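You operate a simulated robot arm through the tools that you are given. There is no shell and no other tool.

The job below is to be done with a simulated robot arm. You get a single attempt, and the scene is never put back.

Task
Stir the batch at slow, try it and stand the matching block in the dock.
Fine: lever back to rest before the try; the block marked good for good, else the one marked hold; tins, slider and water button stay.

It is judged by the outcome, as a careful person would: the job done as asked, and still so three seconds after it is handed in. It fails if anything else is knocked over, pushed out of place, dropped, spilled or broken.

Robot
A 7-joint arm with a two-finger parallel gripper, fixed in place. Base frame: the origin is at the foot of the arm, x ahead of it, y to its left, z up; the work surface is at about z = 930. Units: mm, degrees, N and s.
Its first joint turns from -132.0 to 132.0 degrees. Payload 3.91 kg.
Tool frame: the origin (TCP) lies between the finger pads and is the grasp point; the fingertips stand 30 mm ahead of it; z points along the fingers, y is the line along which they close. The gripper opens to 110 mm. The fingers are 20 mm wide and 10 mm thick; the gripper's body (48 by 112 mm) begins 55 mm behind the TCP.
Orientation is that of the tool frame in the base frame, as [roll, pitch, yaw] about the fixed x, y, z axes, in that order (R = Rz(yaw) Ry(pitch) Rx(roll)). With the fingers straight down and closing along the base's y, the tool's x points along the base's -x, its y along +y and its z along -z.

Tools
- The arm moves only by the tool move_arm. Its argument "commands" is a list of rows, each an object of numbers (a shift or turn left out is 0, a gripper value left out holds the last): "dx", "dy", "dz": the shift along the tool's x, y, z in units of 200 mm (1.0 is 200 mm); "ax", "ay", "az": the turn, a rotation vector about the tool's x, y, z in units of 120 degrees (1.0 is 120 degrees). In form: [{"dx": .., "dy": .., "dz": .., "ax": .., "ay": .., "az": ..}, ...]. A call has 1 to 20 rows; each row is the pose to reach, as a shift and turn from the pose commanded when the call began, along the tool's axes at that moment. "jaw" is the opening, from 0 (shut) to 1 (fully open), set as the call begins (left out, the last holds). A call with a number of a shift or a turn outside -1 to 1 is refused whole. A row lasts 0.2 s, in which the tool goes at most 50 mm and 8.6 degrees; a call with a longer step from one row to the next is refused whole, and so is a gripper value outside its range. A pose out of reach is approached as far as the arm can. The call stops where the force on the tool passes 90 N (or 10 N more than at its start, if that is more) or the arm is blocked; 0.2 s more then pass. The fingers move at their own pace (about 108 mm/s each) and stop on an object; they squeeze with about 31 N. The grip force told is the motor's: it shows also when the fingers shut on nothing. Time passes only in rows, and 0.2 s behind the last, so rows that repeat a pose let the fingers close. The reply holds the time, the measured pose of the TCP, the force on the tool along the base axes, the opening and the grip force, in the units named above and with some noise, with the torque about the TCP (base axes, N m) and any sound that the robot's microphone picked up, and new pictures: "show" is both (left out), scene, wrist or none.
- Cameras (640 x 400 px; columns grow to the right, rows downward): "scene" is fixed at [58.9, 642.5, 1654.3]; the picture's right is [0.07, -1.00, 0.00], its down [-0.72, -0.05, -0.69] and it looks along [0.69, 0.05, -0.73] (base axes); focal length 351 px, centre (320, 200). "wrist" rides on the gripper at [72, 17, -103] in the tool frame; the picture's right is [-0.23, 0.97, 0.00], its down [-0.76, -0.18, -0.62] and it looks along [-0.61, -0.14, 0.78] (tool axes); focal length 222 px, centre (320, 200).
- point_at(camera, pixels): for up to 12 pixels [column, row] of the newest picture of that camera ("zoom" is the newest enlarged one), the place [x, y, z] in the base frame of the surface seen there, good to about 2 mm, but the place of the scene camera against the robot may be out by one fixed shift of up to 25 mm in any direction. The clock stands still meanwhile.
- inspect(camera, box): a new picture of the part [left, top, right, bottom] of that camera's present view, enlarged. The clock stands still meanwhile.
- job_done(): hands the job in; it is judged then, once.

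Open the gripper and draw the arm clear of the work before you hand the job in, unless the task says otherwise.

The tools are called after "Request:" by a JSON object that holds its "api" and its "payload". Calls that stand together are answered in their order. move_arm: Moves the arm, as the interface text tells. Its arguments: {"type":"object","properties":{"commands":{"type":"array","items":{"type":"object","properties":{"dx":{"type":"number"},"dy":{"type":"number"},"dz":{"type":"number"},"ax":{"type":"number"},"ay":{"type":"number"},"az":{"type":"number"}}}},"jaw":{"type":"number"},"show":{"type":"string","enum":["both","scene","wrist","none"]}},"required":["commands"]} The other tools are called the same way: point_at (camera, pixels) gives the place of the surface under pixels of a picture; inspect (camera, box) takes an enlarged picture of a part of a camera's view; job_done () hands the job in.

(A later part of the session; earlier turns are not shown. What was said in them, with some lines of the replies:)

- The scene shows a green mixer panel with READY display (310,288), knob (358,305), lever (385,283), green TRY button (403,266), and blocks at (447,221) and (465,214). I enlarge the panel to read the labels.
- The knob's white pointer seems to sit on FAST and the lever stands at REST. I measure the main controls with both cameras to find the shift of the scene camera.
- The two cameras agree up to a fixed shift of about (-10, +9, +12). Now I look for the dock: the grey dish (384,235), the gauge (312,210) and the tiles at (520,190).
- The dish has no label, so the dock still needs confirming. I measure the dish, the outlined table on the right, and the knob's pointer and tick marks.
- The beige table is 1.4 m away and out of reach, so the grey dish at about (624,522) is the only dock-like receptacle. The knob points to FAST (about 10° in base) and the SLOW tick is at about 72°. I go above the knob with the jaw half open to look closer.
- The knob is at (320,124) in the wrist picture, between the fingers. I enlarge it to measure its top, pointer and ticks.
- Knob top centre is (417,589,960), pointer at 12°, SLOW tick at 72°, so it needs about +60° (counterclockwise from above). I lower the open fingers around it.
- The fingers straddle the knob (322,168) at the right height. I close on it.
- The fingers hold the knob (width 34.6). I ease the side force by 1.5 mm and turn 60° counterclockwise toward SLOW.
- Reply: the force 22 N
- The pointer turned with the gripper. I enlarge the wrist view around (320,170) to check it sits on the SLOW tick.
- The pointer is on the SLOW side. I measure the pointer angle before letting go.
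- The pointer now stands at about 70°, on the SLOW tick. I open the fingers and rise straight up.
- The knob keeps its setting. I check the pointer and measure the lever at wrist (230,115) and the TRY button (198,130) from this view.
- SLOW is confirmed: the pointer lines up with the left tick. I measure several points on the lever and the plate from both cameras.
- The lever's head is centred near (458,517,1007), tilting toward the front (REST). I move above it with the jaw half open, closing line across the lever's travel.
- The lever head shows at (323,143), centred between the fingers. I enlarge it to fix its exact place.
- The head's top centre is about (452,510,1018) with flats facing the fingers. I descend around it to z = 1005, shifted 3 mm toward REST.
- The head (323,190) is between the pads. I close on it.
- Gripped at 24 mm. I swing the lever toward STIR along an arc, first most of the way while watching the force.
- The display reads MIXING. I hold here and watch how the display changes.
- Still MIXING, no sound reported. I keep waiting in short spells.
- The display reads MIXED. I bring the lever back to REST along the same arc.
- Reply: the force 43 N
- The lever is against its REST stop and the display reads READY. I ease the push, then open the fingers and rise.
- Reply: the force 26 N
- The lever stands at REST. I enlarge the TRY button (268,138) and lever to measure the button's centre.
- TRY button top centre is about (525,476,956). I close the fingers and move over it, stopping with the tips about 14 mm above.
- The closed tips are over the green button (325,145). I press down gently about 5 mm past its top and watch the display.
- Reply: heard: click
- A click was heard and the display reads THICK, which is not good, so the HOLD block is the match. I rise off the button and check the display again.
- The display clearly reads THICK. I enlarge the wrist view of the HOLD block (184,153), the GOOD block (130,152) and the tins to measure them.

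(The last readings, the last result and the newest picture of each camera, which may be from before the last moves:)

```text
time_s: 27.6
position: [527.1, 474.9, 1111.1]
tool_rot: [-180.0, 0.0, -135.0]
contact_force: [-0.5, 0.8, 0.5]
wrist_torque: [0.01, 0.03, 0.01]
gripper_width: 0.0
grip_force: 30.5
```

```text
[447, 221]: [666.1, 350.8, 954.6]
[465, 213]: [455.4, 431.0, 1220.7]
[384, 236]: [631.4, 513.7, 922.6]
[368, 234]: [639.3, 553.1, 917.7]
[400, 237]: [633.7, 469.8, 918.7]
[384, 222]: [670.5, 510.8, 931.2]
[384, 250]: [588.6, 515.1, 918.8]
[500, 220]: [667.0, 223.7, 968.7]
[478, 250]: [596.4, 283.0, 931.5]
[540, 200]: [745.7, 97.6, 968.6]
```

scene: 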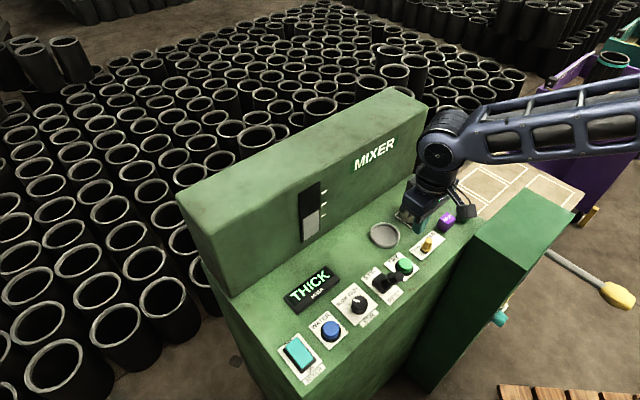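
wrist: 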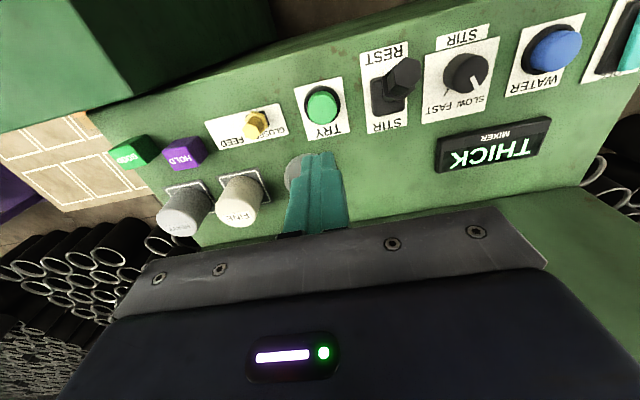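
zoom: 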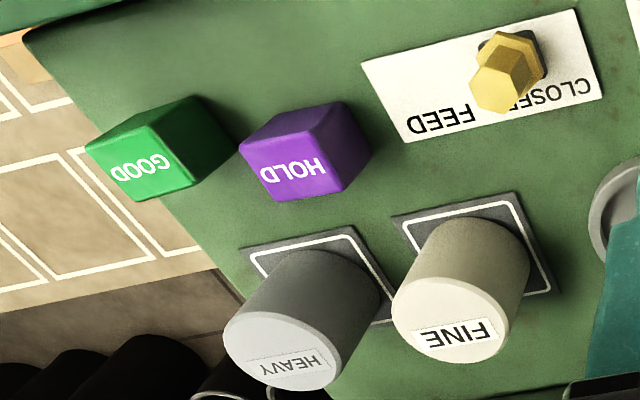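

HOLD's top is centred near (668,358,965), about 32 x 23 mm seen from here; GOOD is 57 mm further along the counter. I move over HOLD at height 1070 and turn the gripper 90° so the fingers close front-to-back, away from GOOD.

Request:
{"api": "move_arm", "payload": {"commands": [{"dx": -0.0074, "dy": -0.0766, "dz": 0, "az": 0.0625}, {"dx": -0.0148, "dy": -0.1533, "dz": 0, "az": 0.125}, {"dx": -0.0222, "dy": -0.2299, "dz": 0, "az": 0.1875}, {"dx": -0.0296, "dy": -0.3065, "dz": 0, "az": 0.25}, {"dx": -0.037, "dy": -0.3832, "dz": 0, "az": 0.3125}, {"dx": -0.0444, "dy": -0.4598, "dz": 0, "az": 0.375}, {"dx": -0.0517, "dy": -0.5364, "dz": 0, "az": 0.4375}, {"dx": -0.0591, "dy": -0.6131, "dz": 0, "az": 0.5}, {"dx": -0.0665, "dy": -0.6897, "dz": 0, "az": 0.5625}, {"dx": -0.0739, "dy": -0.7663, "dz": 0, "az": 0.625}, {"dx": -0.0813, "dy": -0.843, "dz": 0, "az": 0.6875}, {"dx": -0.0887, "dy": -0.9196, "dz": 0.05, "az": 0.75}, {"dx": -0.0887, "dy": -0.9196, "dz": 0.205, "az": 0.75}, {"dx": -0.0887, "dy": -0.9196, "dz": 0.205, "az": 0.75}], "jaw": 0.6}}

```text
time_s: 30.6
position: [667.7, 357.6, 1070.1]
tool_rot: [-180.0, -0.1, 134.9]
contact_force: [0.0, 0.6, -0.3]
wrist_torque: [0.03, -0.01, -0.03]
gripper_width: 66.1
grip_force: 0.1
```

scene: 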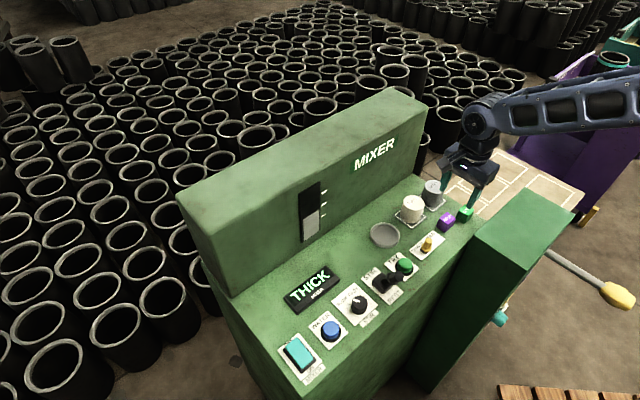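
wrist: 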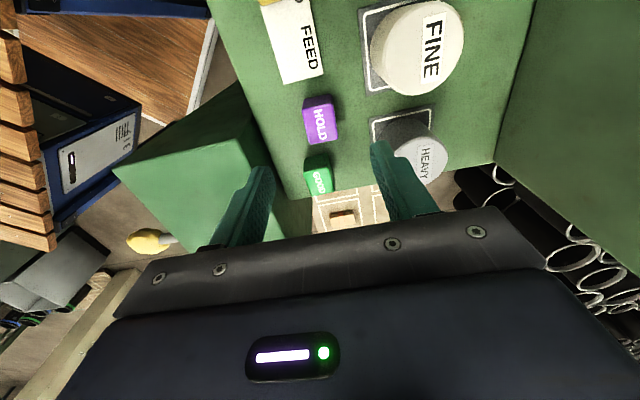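

HOLD is at (321,122), between the fingers. I enlarge it to measure its corners and the space around it.

Request:
{"api": "inspect", "payload": {"camera": "wrist", "box": [260, 80, 388, 180]}}

```text
4.00 times, centred on (324, 130) of wrist
```

zoom: 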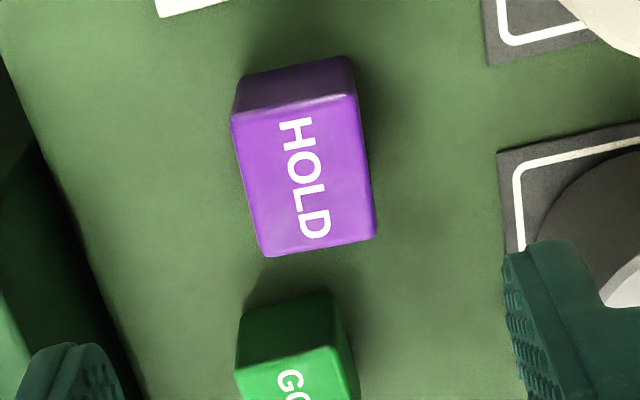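

Request:
{"api": "point_at", "payload": {"camera": "zoom", "pixels": [[303, 180], [235, 118], [355, 98], [373, 235], [268, 252], [240, 85], [345, 62], [245, 330], [330, 297], [340, 350], [500, 155], [40, 150]]}}

```text
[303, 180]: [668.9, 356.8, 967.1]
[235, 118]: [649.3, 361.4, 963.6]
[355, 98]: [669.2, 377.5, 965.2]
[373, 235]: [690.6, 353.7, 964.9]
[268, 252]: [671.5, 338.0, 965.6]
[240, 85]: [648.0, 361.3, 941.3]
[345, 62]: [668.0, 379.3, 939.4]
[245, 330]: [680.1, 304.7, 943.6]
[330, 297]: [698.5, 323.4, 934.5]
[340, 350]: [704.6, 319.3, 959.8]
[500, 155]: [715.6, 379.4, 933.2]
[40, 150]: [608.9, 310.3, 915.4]
```

HOLD's top centre is (670,358) with its sides at about 41°; nothing stands within finger range front or back. I trim the turn by 3.5° and lower to z = 966.

Request:
{"api": "move_arm", "payload": {"commands": [{"dx": -0.012, "dy": 0.0064, "dz": 0.05, "az": 0.029}, {"dx": -0.012, "dy": 0.0064, "dz": 0.15, "az": 0.029}, {"dx": -0.012, "dy": 0.0064, "dz": 0.25, "az": 0.029}, {"dx": -0.012, "dy": 0.0064, "dz": 0.35, "az": 0.029}, {"dx": -0.012, "dy": 0.0064, "dz": 0.45, "az": 0.029}, {"dx": -0.012, "dy": 0.0064, "dz": 0.515, "az": 0.029}, {"dx": -0.012, "dy": 0.0064, "dz": 0.515, "az": 0.029}], "jaw": 0.6}}

```text
time_s: 32.2
position: [670.6, 356.8, 966.5]
tool_rot: [179.9, 0.0, 131.5]
contact_force: [0.0, 0.3, 0.9]
wrist_torque: [0.02, -0.02, 0.0]
gripper_width: 66.0
grip_force: 0.1
```

scene: 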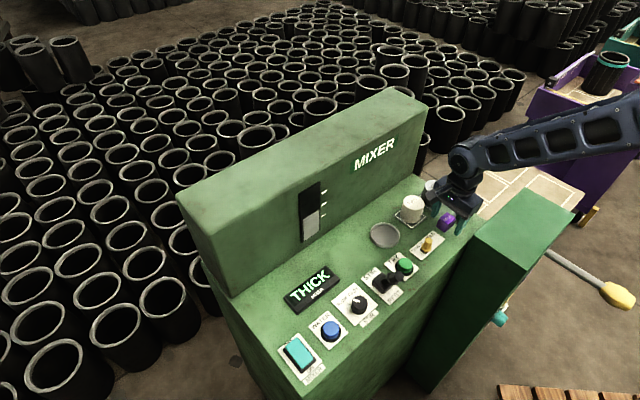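
wrist: 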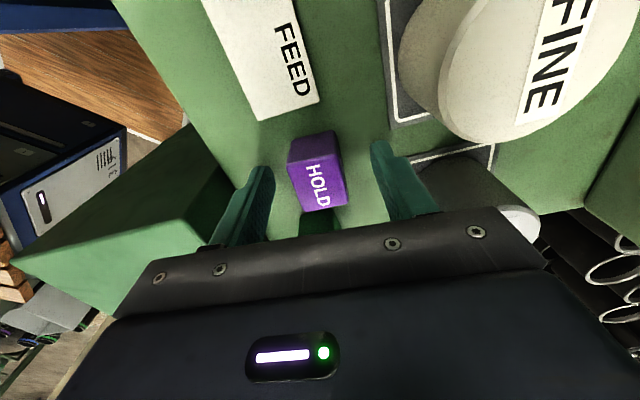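

HOLD (318,170) is squarely between the pads. I close on it.

Request:
{"api": "move_arm", "payload": {"commands": [{"dz": 0}, {"dz": 0}, {"dz": 0}, {"dz": 0}], "jaw": 0.05, "show": "wrist"}}

```text
time_s: 33.2
position: [670.6, 357.4, 965.2]
tool_rot: [180.0, 0.0, 131.5]
contact_force: [-0.3, -0.3, 0.0]
wrist_torque: [-0.01, -0.05, 0.04]
gripper_width: 29.0
grip_force: 31.3
```

wrist: 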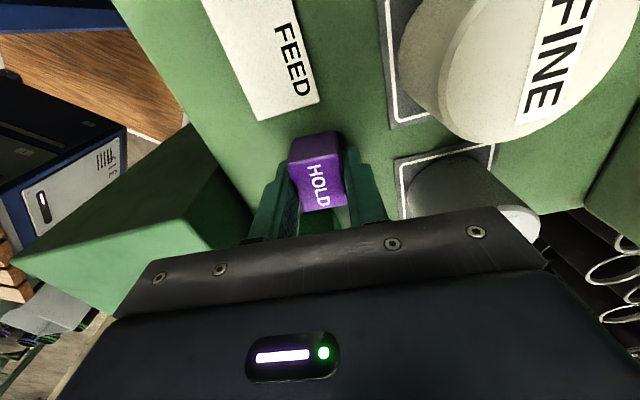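

The block is held at 29 mm. I lift it straight up by 110 mm.

Request:
{"api": "move_arm", "payload": {"commands": [{"dz": -0.03}, {"dz": -0.1}, {"dz": -0.2}, {"dz": -0.3}, {"dz": -0.4}, {"dz": -0.5}, {"dz": -0.55}, {"dz": -0.55}]}}

```text
time_s: 35.0
position: [671.9, 356.1, 1076.6]
tool_rot: [-180.0, 0.0, 131.6]
contact_force: [-0.9, 0.7, -0.1]
wrist_torque: [0.0, -0.01, 0.03]
gripper_width: 29.1
grip_force: 31.3
```

scene: 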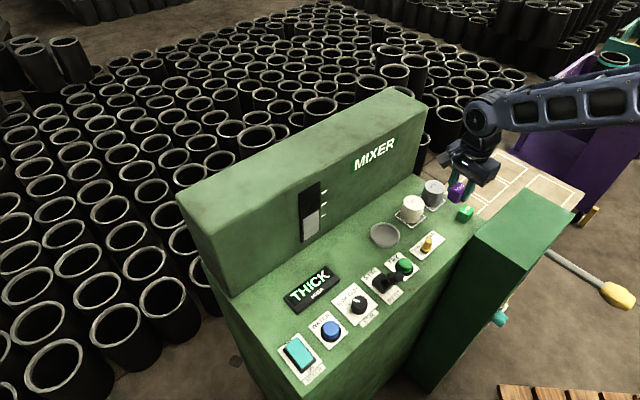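
wrist: 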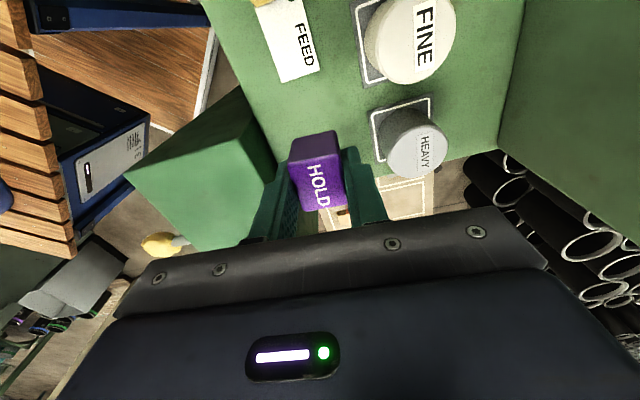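

The block is lifted cleanly with GOOD and the tins undisturbed. I enlarge the dish in the scene view to find its centre and rim.

Request:
{"api": "inspect", "payload": {"camera": "scene", "box": [350, 200, 450, 265]}}

```text
6.15 times, centred on (400, 232) of scene
```

zoom: 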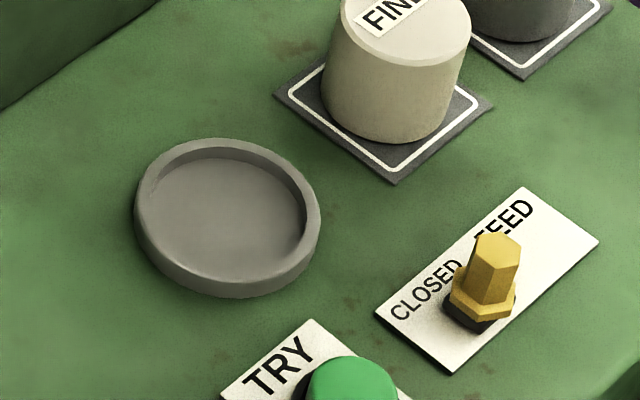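

Request:
{"api": "point_at", "payload": {"camera": "zoom", "pixels": [[139, 205], [317, 212], [228, 142], [228, 280], [148, 205], [307, 212], [228, 158], [228, 268], [228, 215], [395, 180], [275, 95], [490, 105]]}}

```text
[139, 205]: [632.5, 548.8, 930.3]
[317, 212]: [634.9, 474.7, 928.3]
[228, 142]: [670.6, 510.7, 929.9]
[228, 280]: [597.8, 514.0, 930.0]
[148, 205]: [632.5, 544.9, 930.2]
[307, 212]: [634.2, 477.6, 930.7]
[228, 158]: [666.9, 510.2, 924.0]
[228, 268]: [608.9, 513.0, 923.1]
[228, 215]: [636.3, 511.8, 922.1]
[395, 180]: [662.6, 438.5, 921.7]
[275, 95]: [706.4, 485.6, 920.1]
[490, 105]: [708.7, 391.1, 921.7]
```

The dish's rim is centred at scene (634,512), i.e. about (625,521) in the robot's frame, inner radius 32 mm. I carry the block above it at constant height.

Request:
{"api": "move_arm", "payload": {"commands": [{"dx": 0.05, "dy": 0.024}, {"dx": 0.14, "dy": 0.068}, {"dx": 0.24, "dy": 0.117}, {"dx": 0.34, "dy": 0.166}, {"dx": 0.44, "dy": 0.215}, {"dx": 0.54, "dy": 0.264}, {"dx": 0.64, "dy": 0.3126}, {"dx": 0.72, "dy": 0.3517}, {"dx": 0.761, "dy": 0.3717}, {"dx": 0.761, "dy": 0.3717}]}}

```text
time_s: 37.2
position: [624.9, 520.2, 1076.0]
tool_rot: [179.9, 0.0, 131.4]
contact_force: [0.1, 0.7, -0.4]
wrist_torque: [0.01, -0.01, -0.01]
gripper_width: 28.8
grip_force: 31.2
```

scene: 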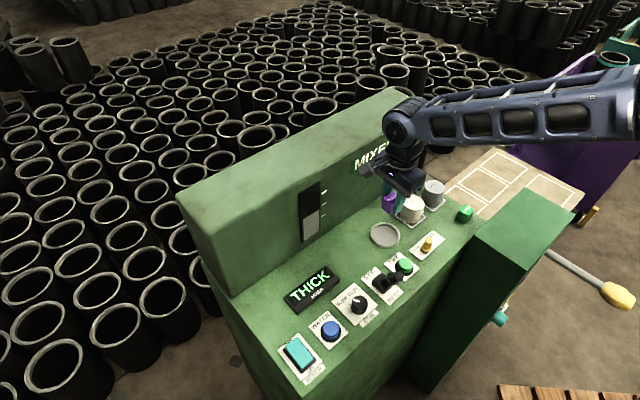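
wrist: 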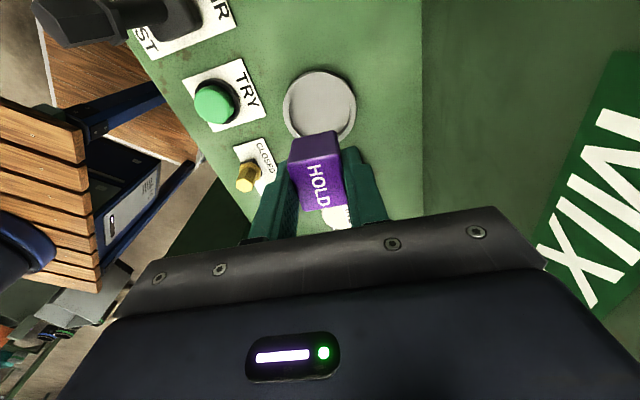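

The wrist view shows the dish (319,105) beyond the held block. I enlarge it to check the centre in the robot's own frame.

Request:
{"api": "inspect", "payload": {"camera": "wrist", "box": [260, 50, 388, 150]}}

```text
4.00 times, centred on (324, 100) of wrist
```

zoom: 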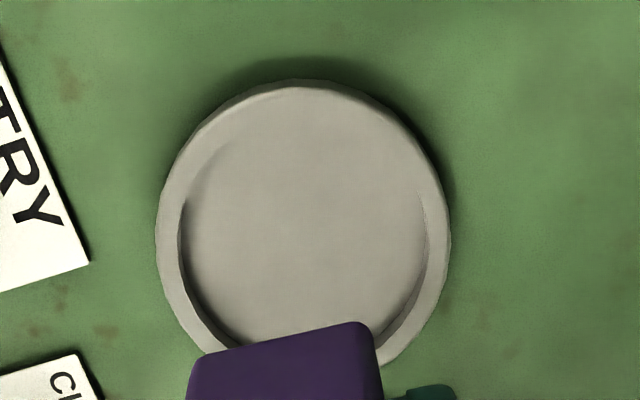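

Request:
{"api": "point_at", "payload": {"camera": "zoom", "pixels": [[163, 230], [444, 230], [302, 92], [180, 170], [430, 170], [225, 115], [385, 115], [175, 300], [435, 300], [395, 355], [195, 340], [302, 225]]}}

```text
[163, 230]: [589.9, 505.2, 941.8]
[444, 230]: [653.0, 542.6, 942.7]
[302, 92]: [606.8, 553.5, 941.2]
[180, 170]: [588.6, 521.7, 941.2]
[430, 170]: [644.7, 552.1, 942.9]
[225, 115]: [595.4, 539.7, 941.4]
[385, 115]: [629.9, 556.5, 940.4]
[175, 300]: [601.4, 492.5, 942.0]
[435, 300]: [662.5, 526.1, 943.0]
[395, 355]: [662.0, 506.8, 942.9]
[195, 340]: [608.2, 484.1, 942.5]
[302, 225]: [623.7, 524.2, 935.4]
```

The rim fits a circle centred at (625,520), so the block is only 1 mm off. I trim that and lower until the block is a few mm above the dish floor.

Request:
{"api": "move_arm", "payload": {"commands": [{"dx": -0.0055, "dy": -0.003, "dz": 0.05}, {"dx": -0.0055, "dy": -0.003, "dz": 0.15}, {"dx": -0.0055, "dy": -0.003, "dz": 0.25}, {"dx": -0.0055, "dy": -0.003, "dz": 0.35}, {"dx": -0.0055, "dy": -0.003, "dz": 0.43}, {"dx": -0.0055, "dy": -0.003, "dz": 0.48}, {"dx": -0.0055, "dy": -0.003, "dz": 0.505}, {"dx": -0.0055, "dy": -0.003, "dz": 0.505}]}}

```text
time_s: 39.0
position: [626.6, 518.7, 975.6]
tool_rot: [180.0, 0.0, 131.5]
contact_force: [-1.1, -0.5, 0.3]
wrist_torque: [-0.02, 0.02, 0.0]
gripper_width: 29.1
grip_force: 31.3
```

scene: 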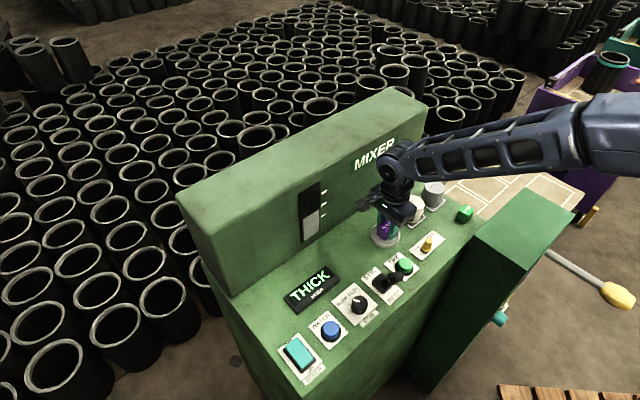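
wrist: 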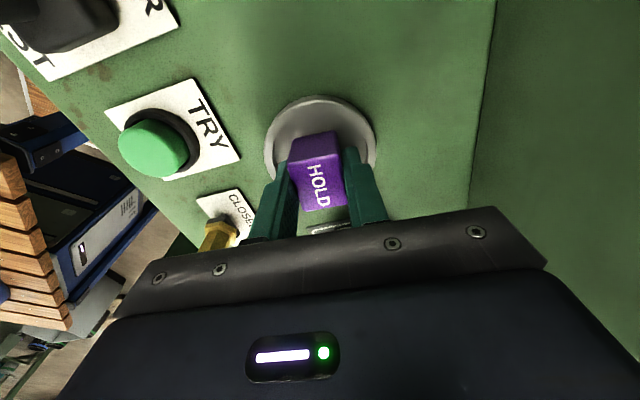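

The block is inside the rim, centred, about 6 mm above the floor by estimate. I lower in 1–2 mm steps and watch the vertical force.

Request:
{"api": "move_arm", "payload": {"commands": [{"dz": 0.01}, {"dz": 0.02}, {"dz": 0.03}, {"dz": 0.03}], "show": "wrist"}}

```text
time_s: 40.0
position: [625.8, 519.3, 971.3]
tool_rot: [179.9, 0.1, 131.4]
contact_force: [0.4, -1.1, 5.9]
wrist_torque: [-0.04, -0.05, -0.01]
gripper_width: 29.1
grip_force: 30.5
```

wrist: 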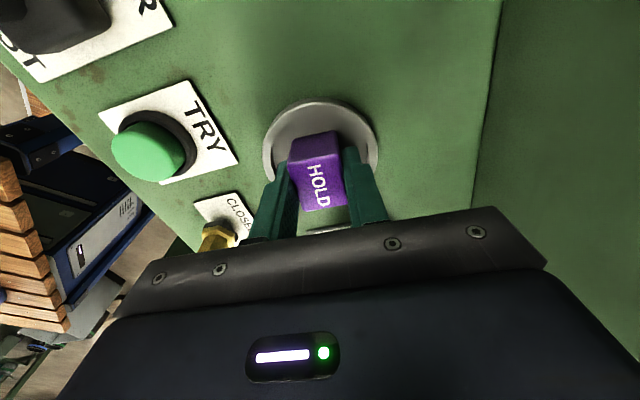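

The vertical force rose to about 6 N, so the block rests on the dish floor. I open only 4 mm per finger so that they stay inside the rim.

Request:
{"api": "move_arm", "payload": {"commands": [{"dz": 0}, {"dz": 0}], "jaw": 0.335}}

```text
time_s: 40.6
position: [628.3, 518.4, 969.8]
tool_rot: [179.9, 0.0, 131.4]
contact_force: [-0.5, 0.1, 0.5]
wrist_torque: [0.01, 0.01, 0.05]
gripper_width: 36.6
grip_force: 0.1
```

scene: 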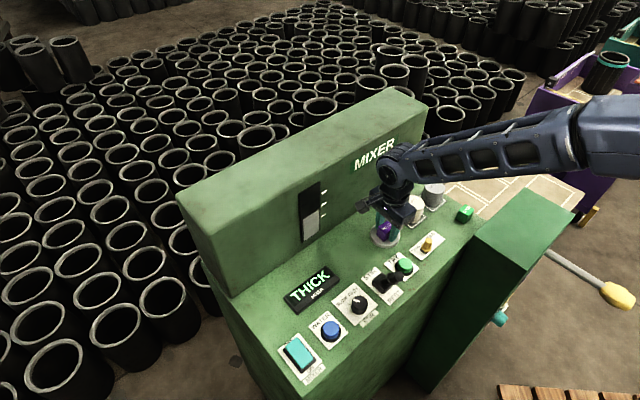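
wrist: 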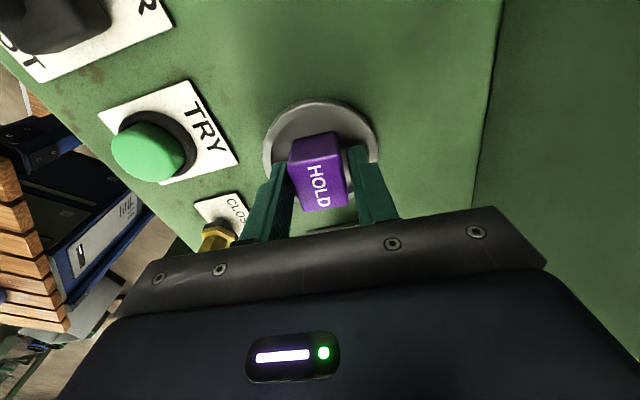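

The fingers are free of the block (width 37, no force). I rise slowly straight up, opening the rest of the way once above the rim.

Request:
{"api": "move_arm", "payload": {"commands": [{"dz": -0.03}, {"dz": -0.07}], "show": "none"}}

Request:
{"api": "move_arm", "payload": {"commands": [{"dz": 0}, {"dz": -0.1}, {"dz": -0.25}, {"dz": -0.4}, {"dz": -0.55}, {"dz": -0.7}, {"dz": -0.7}], "jaw": 0.55}}

```text
time_s: 41.2
position: [627.4, 518.9, 983.9]
tool_rot: [-180.0, 0.0, 131.4]
contact_force: [-0.8, -0.4, 0.2]
wrist_torque: [-0.01, -0.01, -0.02]
gripper_width: 36.7
grip_force: 0.1
```

```text
time_s: 42.8
position: [627.4, 520.0, 1122.9]
tool_rot: [-180.0, 0.1, 131.5]
contact_force: [-0.1, 0.1, 0.3]
wrist_torque: [0.01, 0.02, 0.0]
gripper_width: 60.5
grip_force: 0.0
```

scene: 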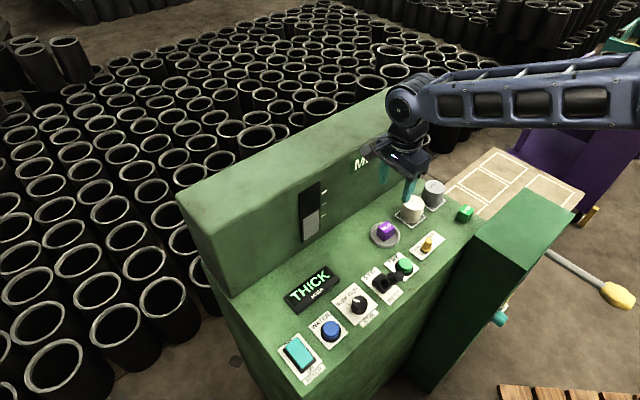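
wrist: 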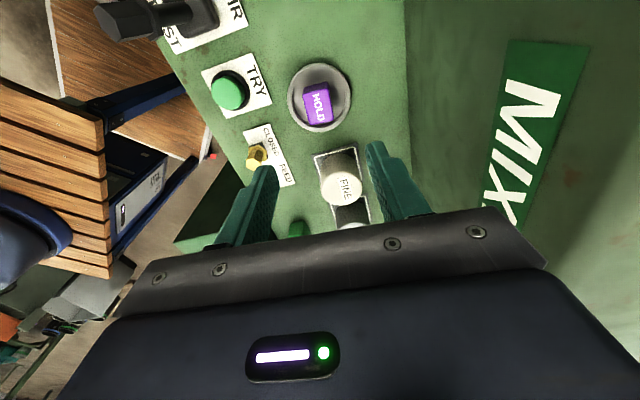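

HOLD stands upright in the dish, everything else in place. I draw the arm up and back, opening the gripper, for a last check.

Request:
{"api": "move_arm", "payload": {"commands": [{"dz": -0.15}, {"dx": 0.05, "dy": -0.07, "dz": -0.3}, {"dx": 0.12, "dy": -0.17, "dz": -0.42}, {"dx": 0.2, "dy": -0.28, "dz": -0.52}, {"dx": 0.28, "dy": -0.4, "dz": -0.6}, {"dx": 0.35, "dy": -0.5, "dz": -0.67}, {"dx": 0.41, "dy": -0.59, "dz": -0.67}, {"dx": 0.41, "dy": -0.59, "dz": -0.67}], "jaw": 1}}

Request:
{"api": "inspect", "payload": {"camera": "scene", "box": [350, 180, 490, 270]}}

Request:
{"api": "inspect", "payload": {"camera": "scene", "box": [270, 230, 430, 390]}}

```text
time_s: 44.6
position: [482.0, 500.5, 1256.9]
tool_rot: [-180.0, -0.1, 131.5]
contact_force: [0.7, -0.1, 0.2]
wrist_torque: [-0.01, 0.0, 0.03]
gripper_width: 110.1
grip_force: 0.0
```

scene: 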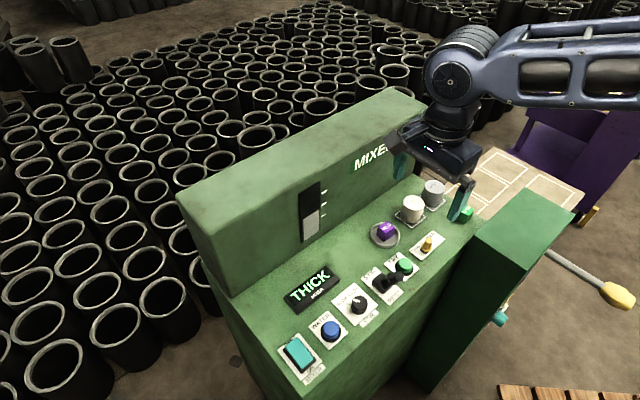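
wrist: 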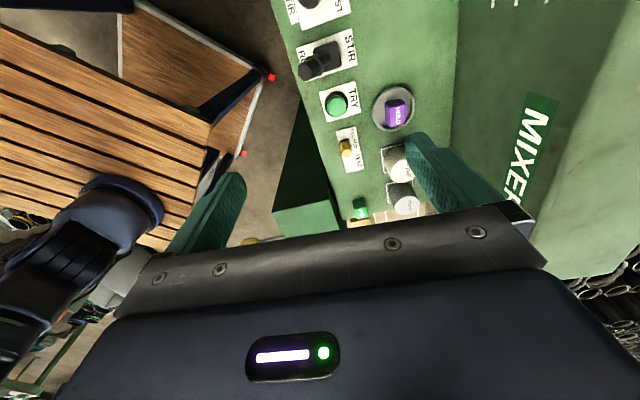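

```text
4.44 times, centred on (420, 225) of scene
```

zoom: 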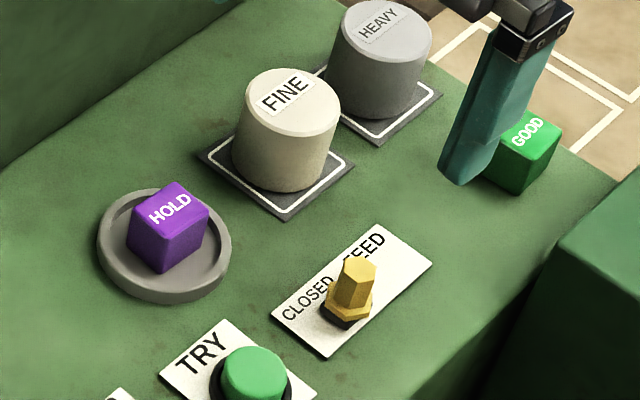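

```text
2.50 times, centred on (350, 310) of scene
```

zoom: 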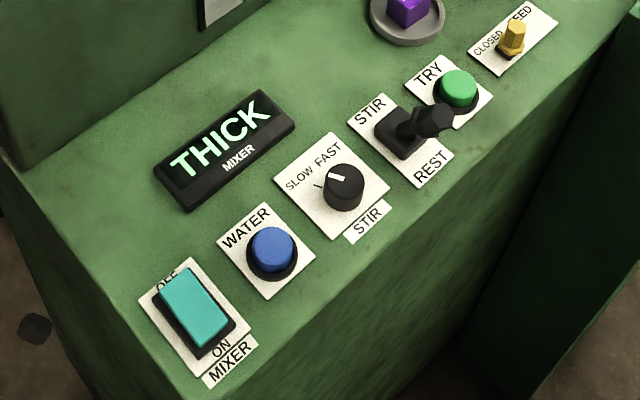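

The last views show HOLD upright in the dish, the lever at REST, the knob at SLOW and the display at THICK. The tins, slider, water button and GOOD block have not moved, and the gripper is open and clear, so I hand the job in.

Request:
{"api": "job_done", "payload": {}}

```text
The job is handed in.
```

I stirred the batch at slow and tried it. The display read THICK, so I stood the block marked HOLD in the dock.

- **Stir:** I turned the knob from FAST to SLOW and moved the lever to STIR. I held it there until the display read MIXED, then brought it back to REST before pressing TRY.
- **Dock:** Nothing on the panel is labelled as the dock. I used the round grey dish behind the TRY button and feed slider, as it was the only dock-like spot within reach. The HOLD block stands upright inside its rim.
- **Left alone:** In the last pictures the tins, slider, water button and GOOD block were where they started. The gripper is open and clear of the panel.
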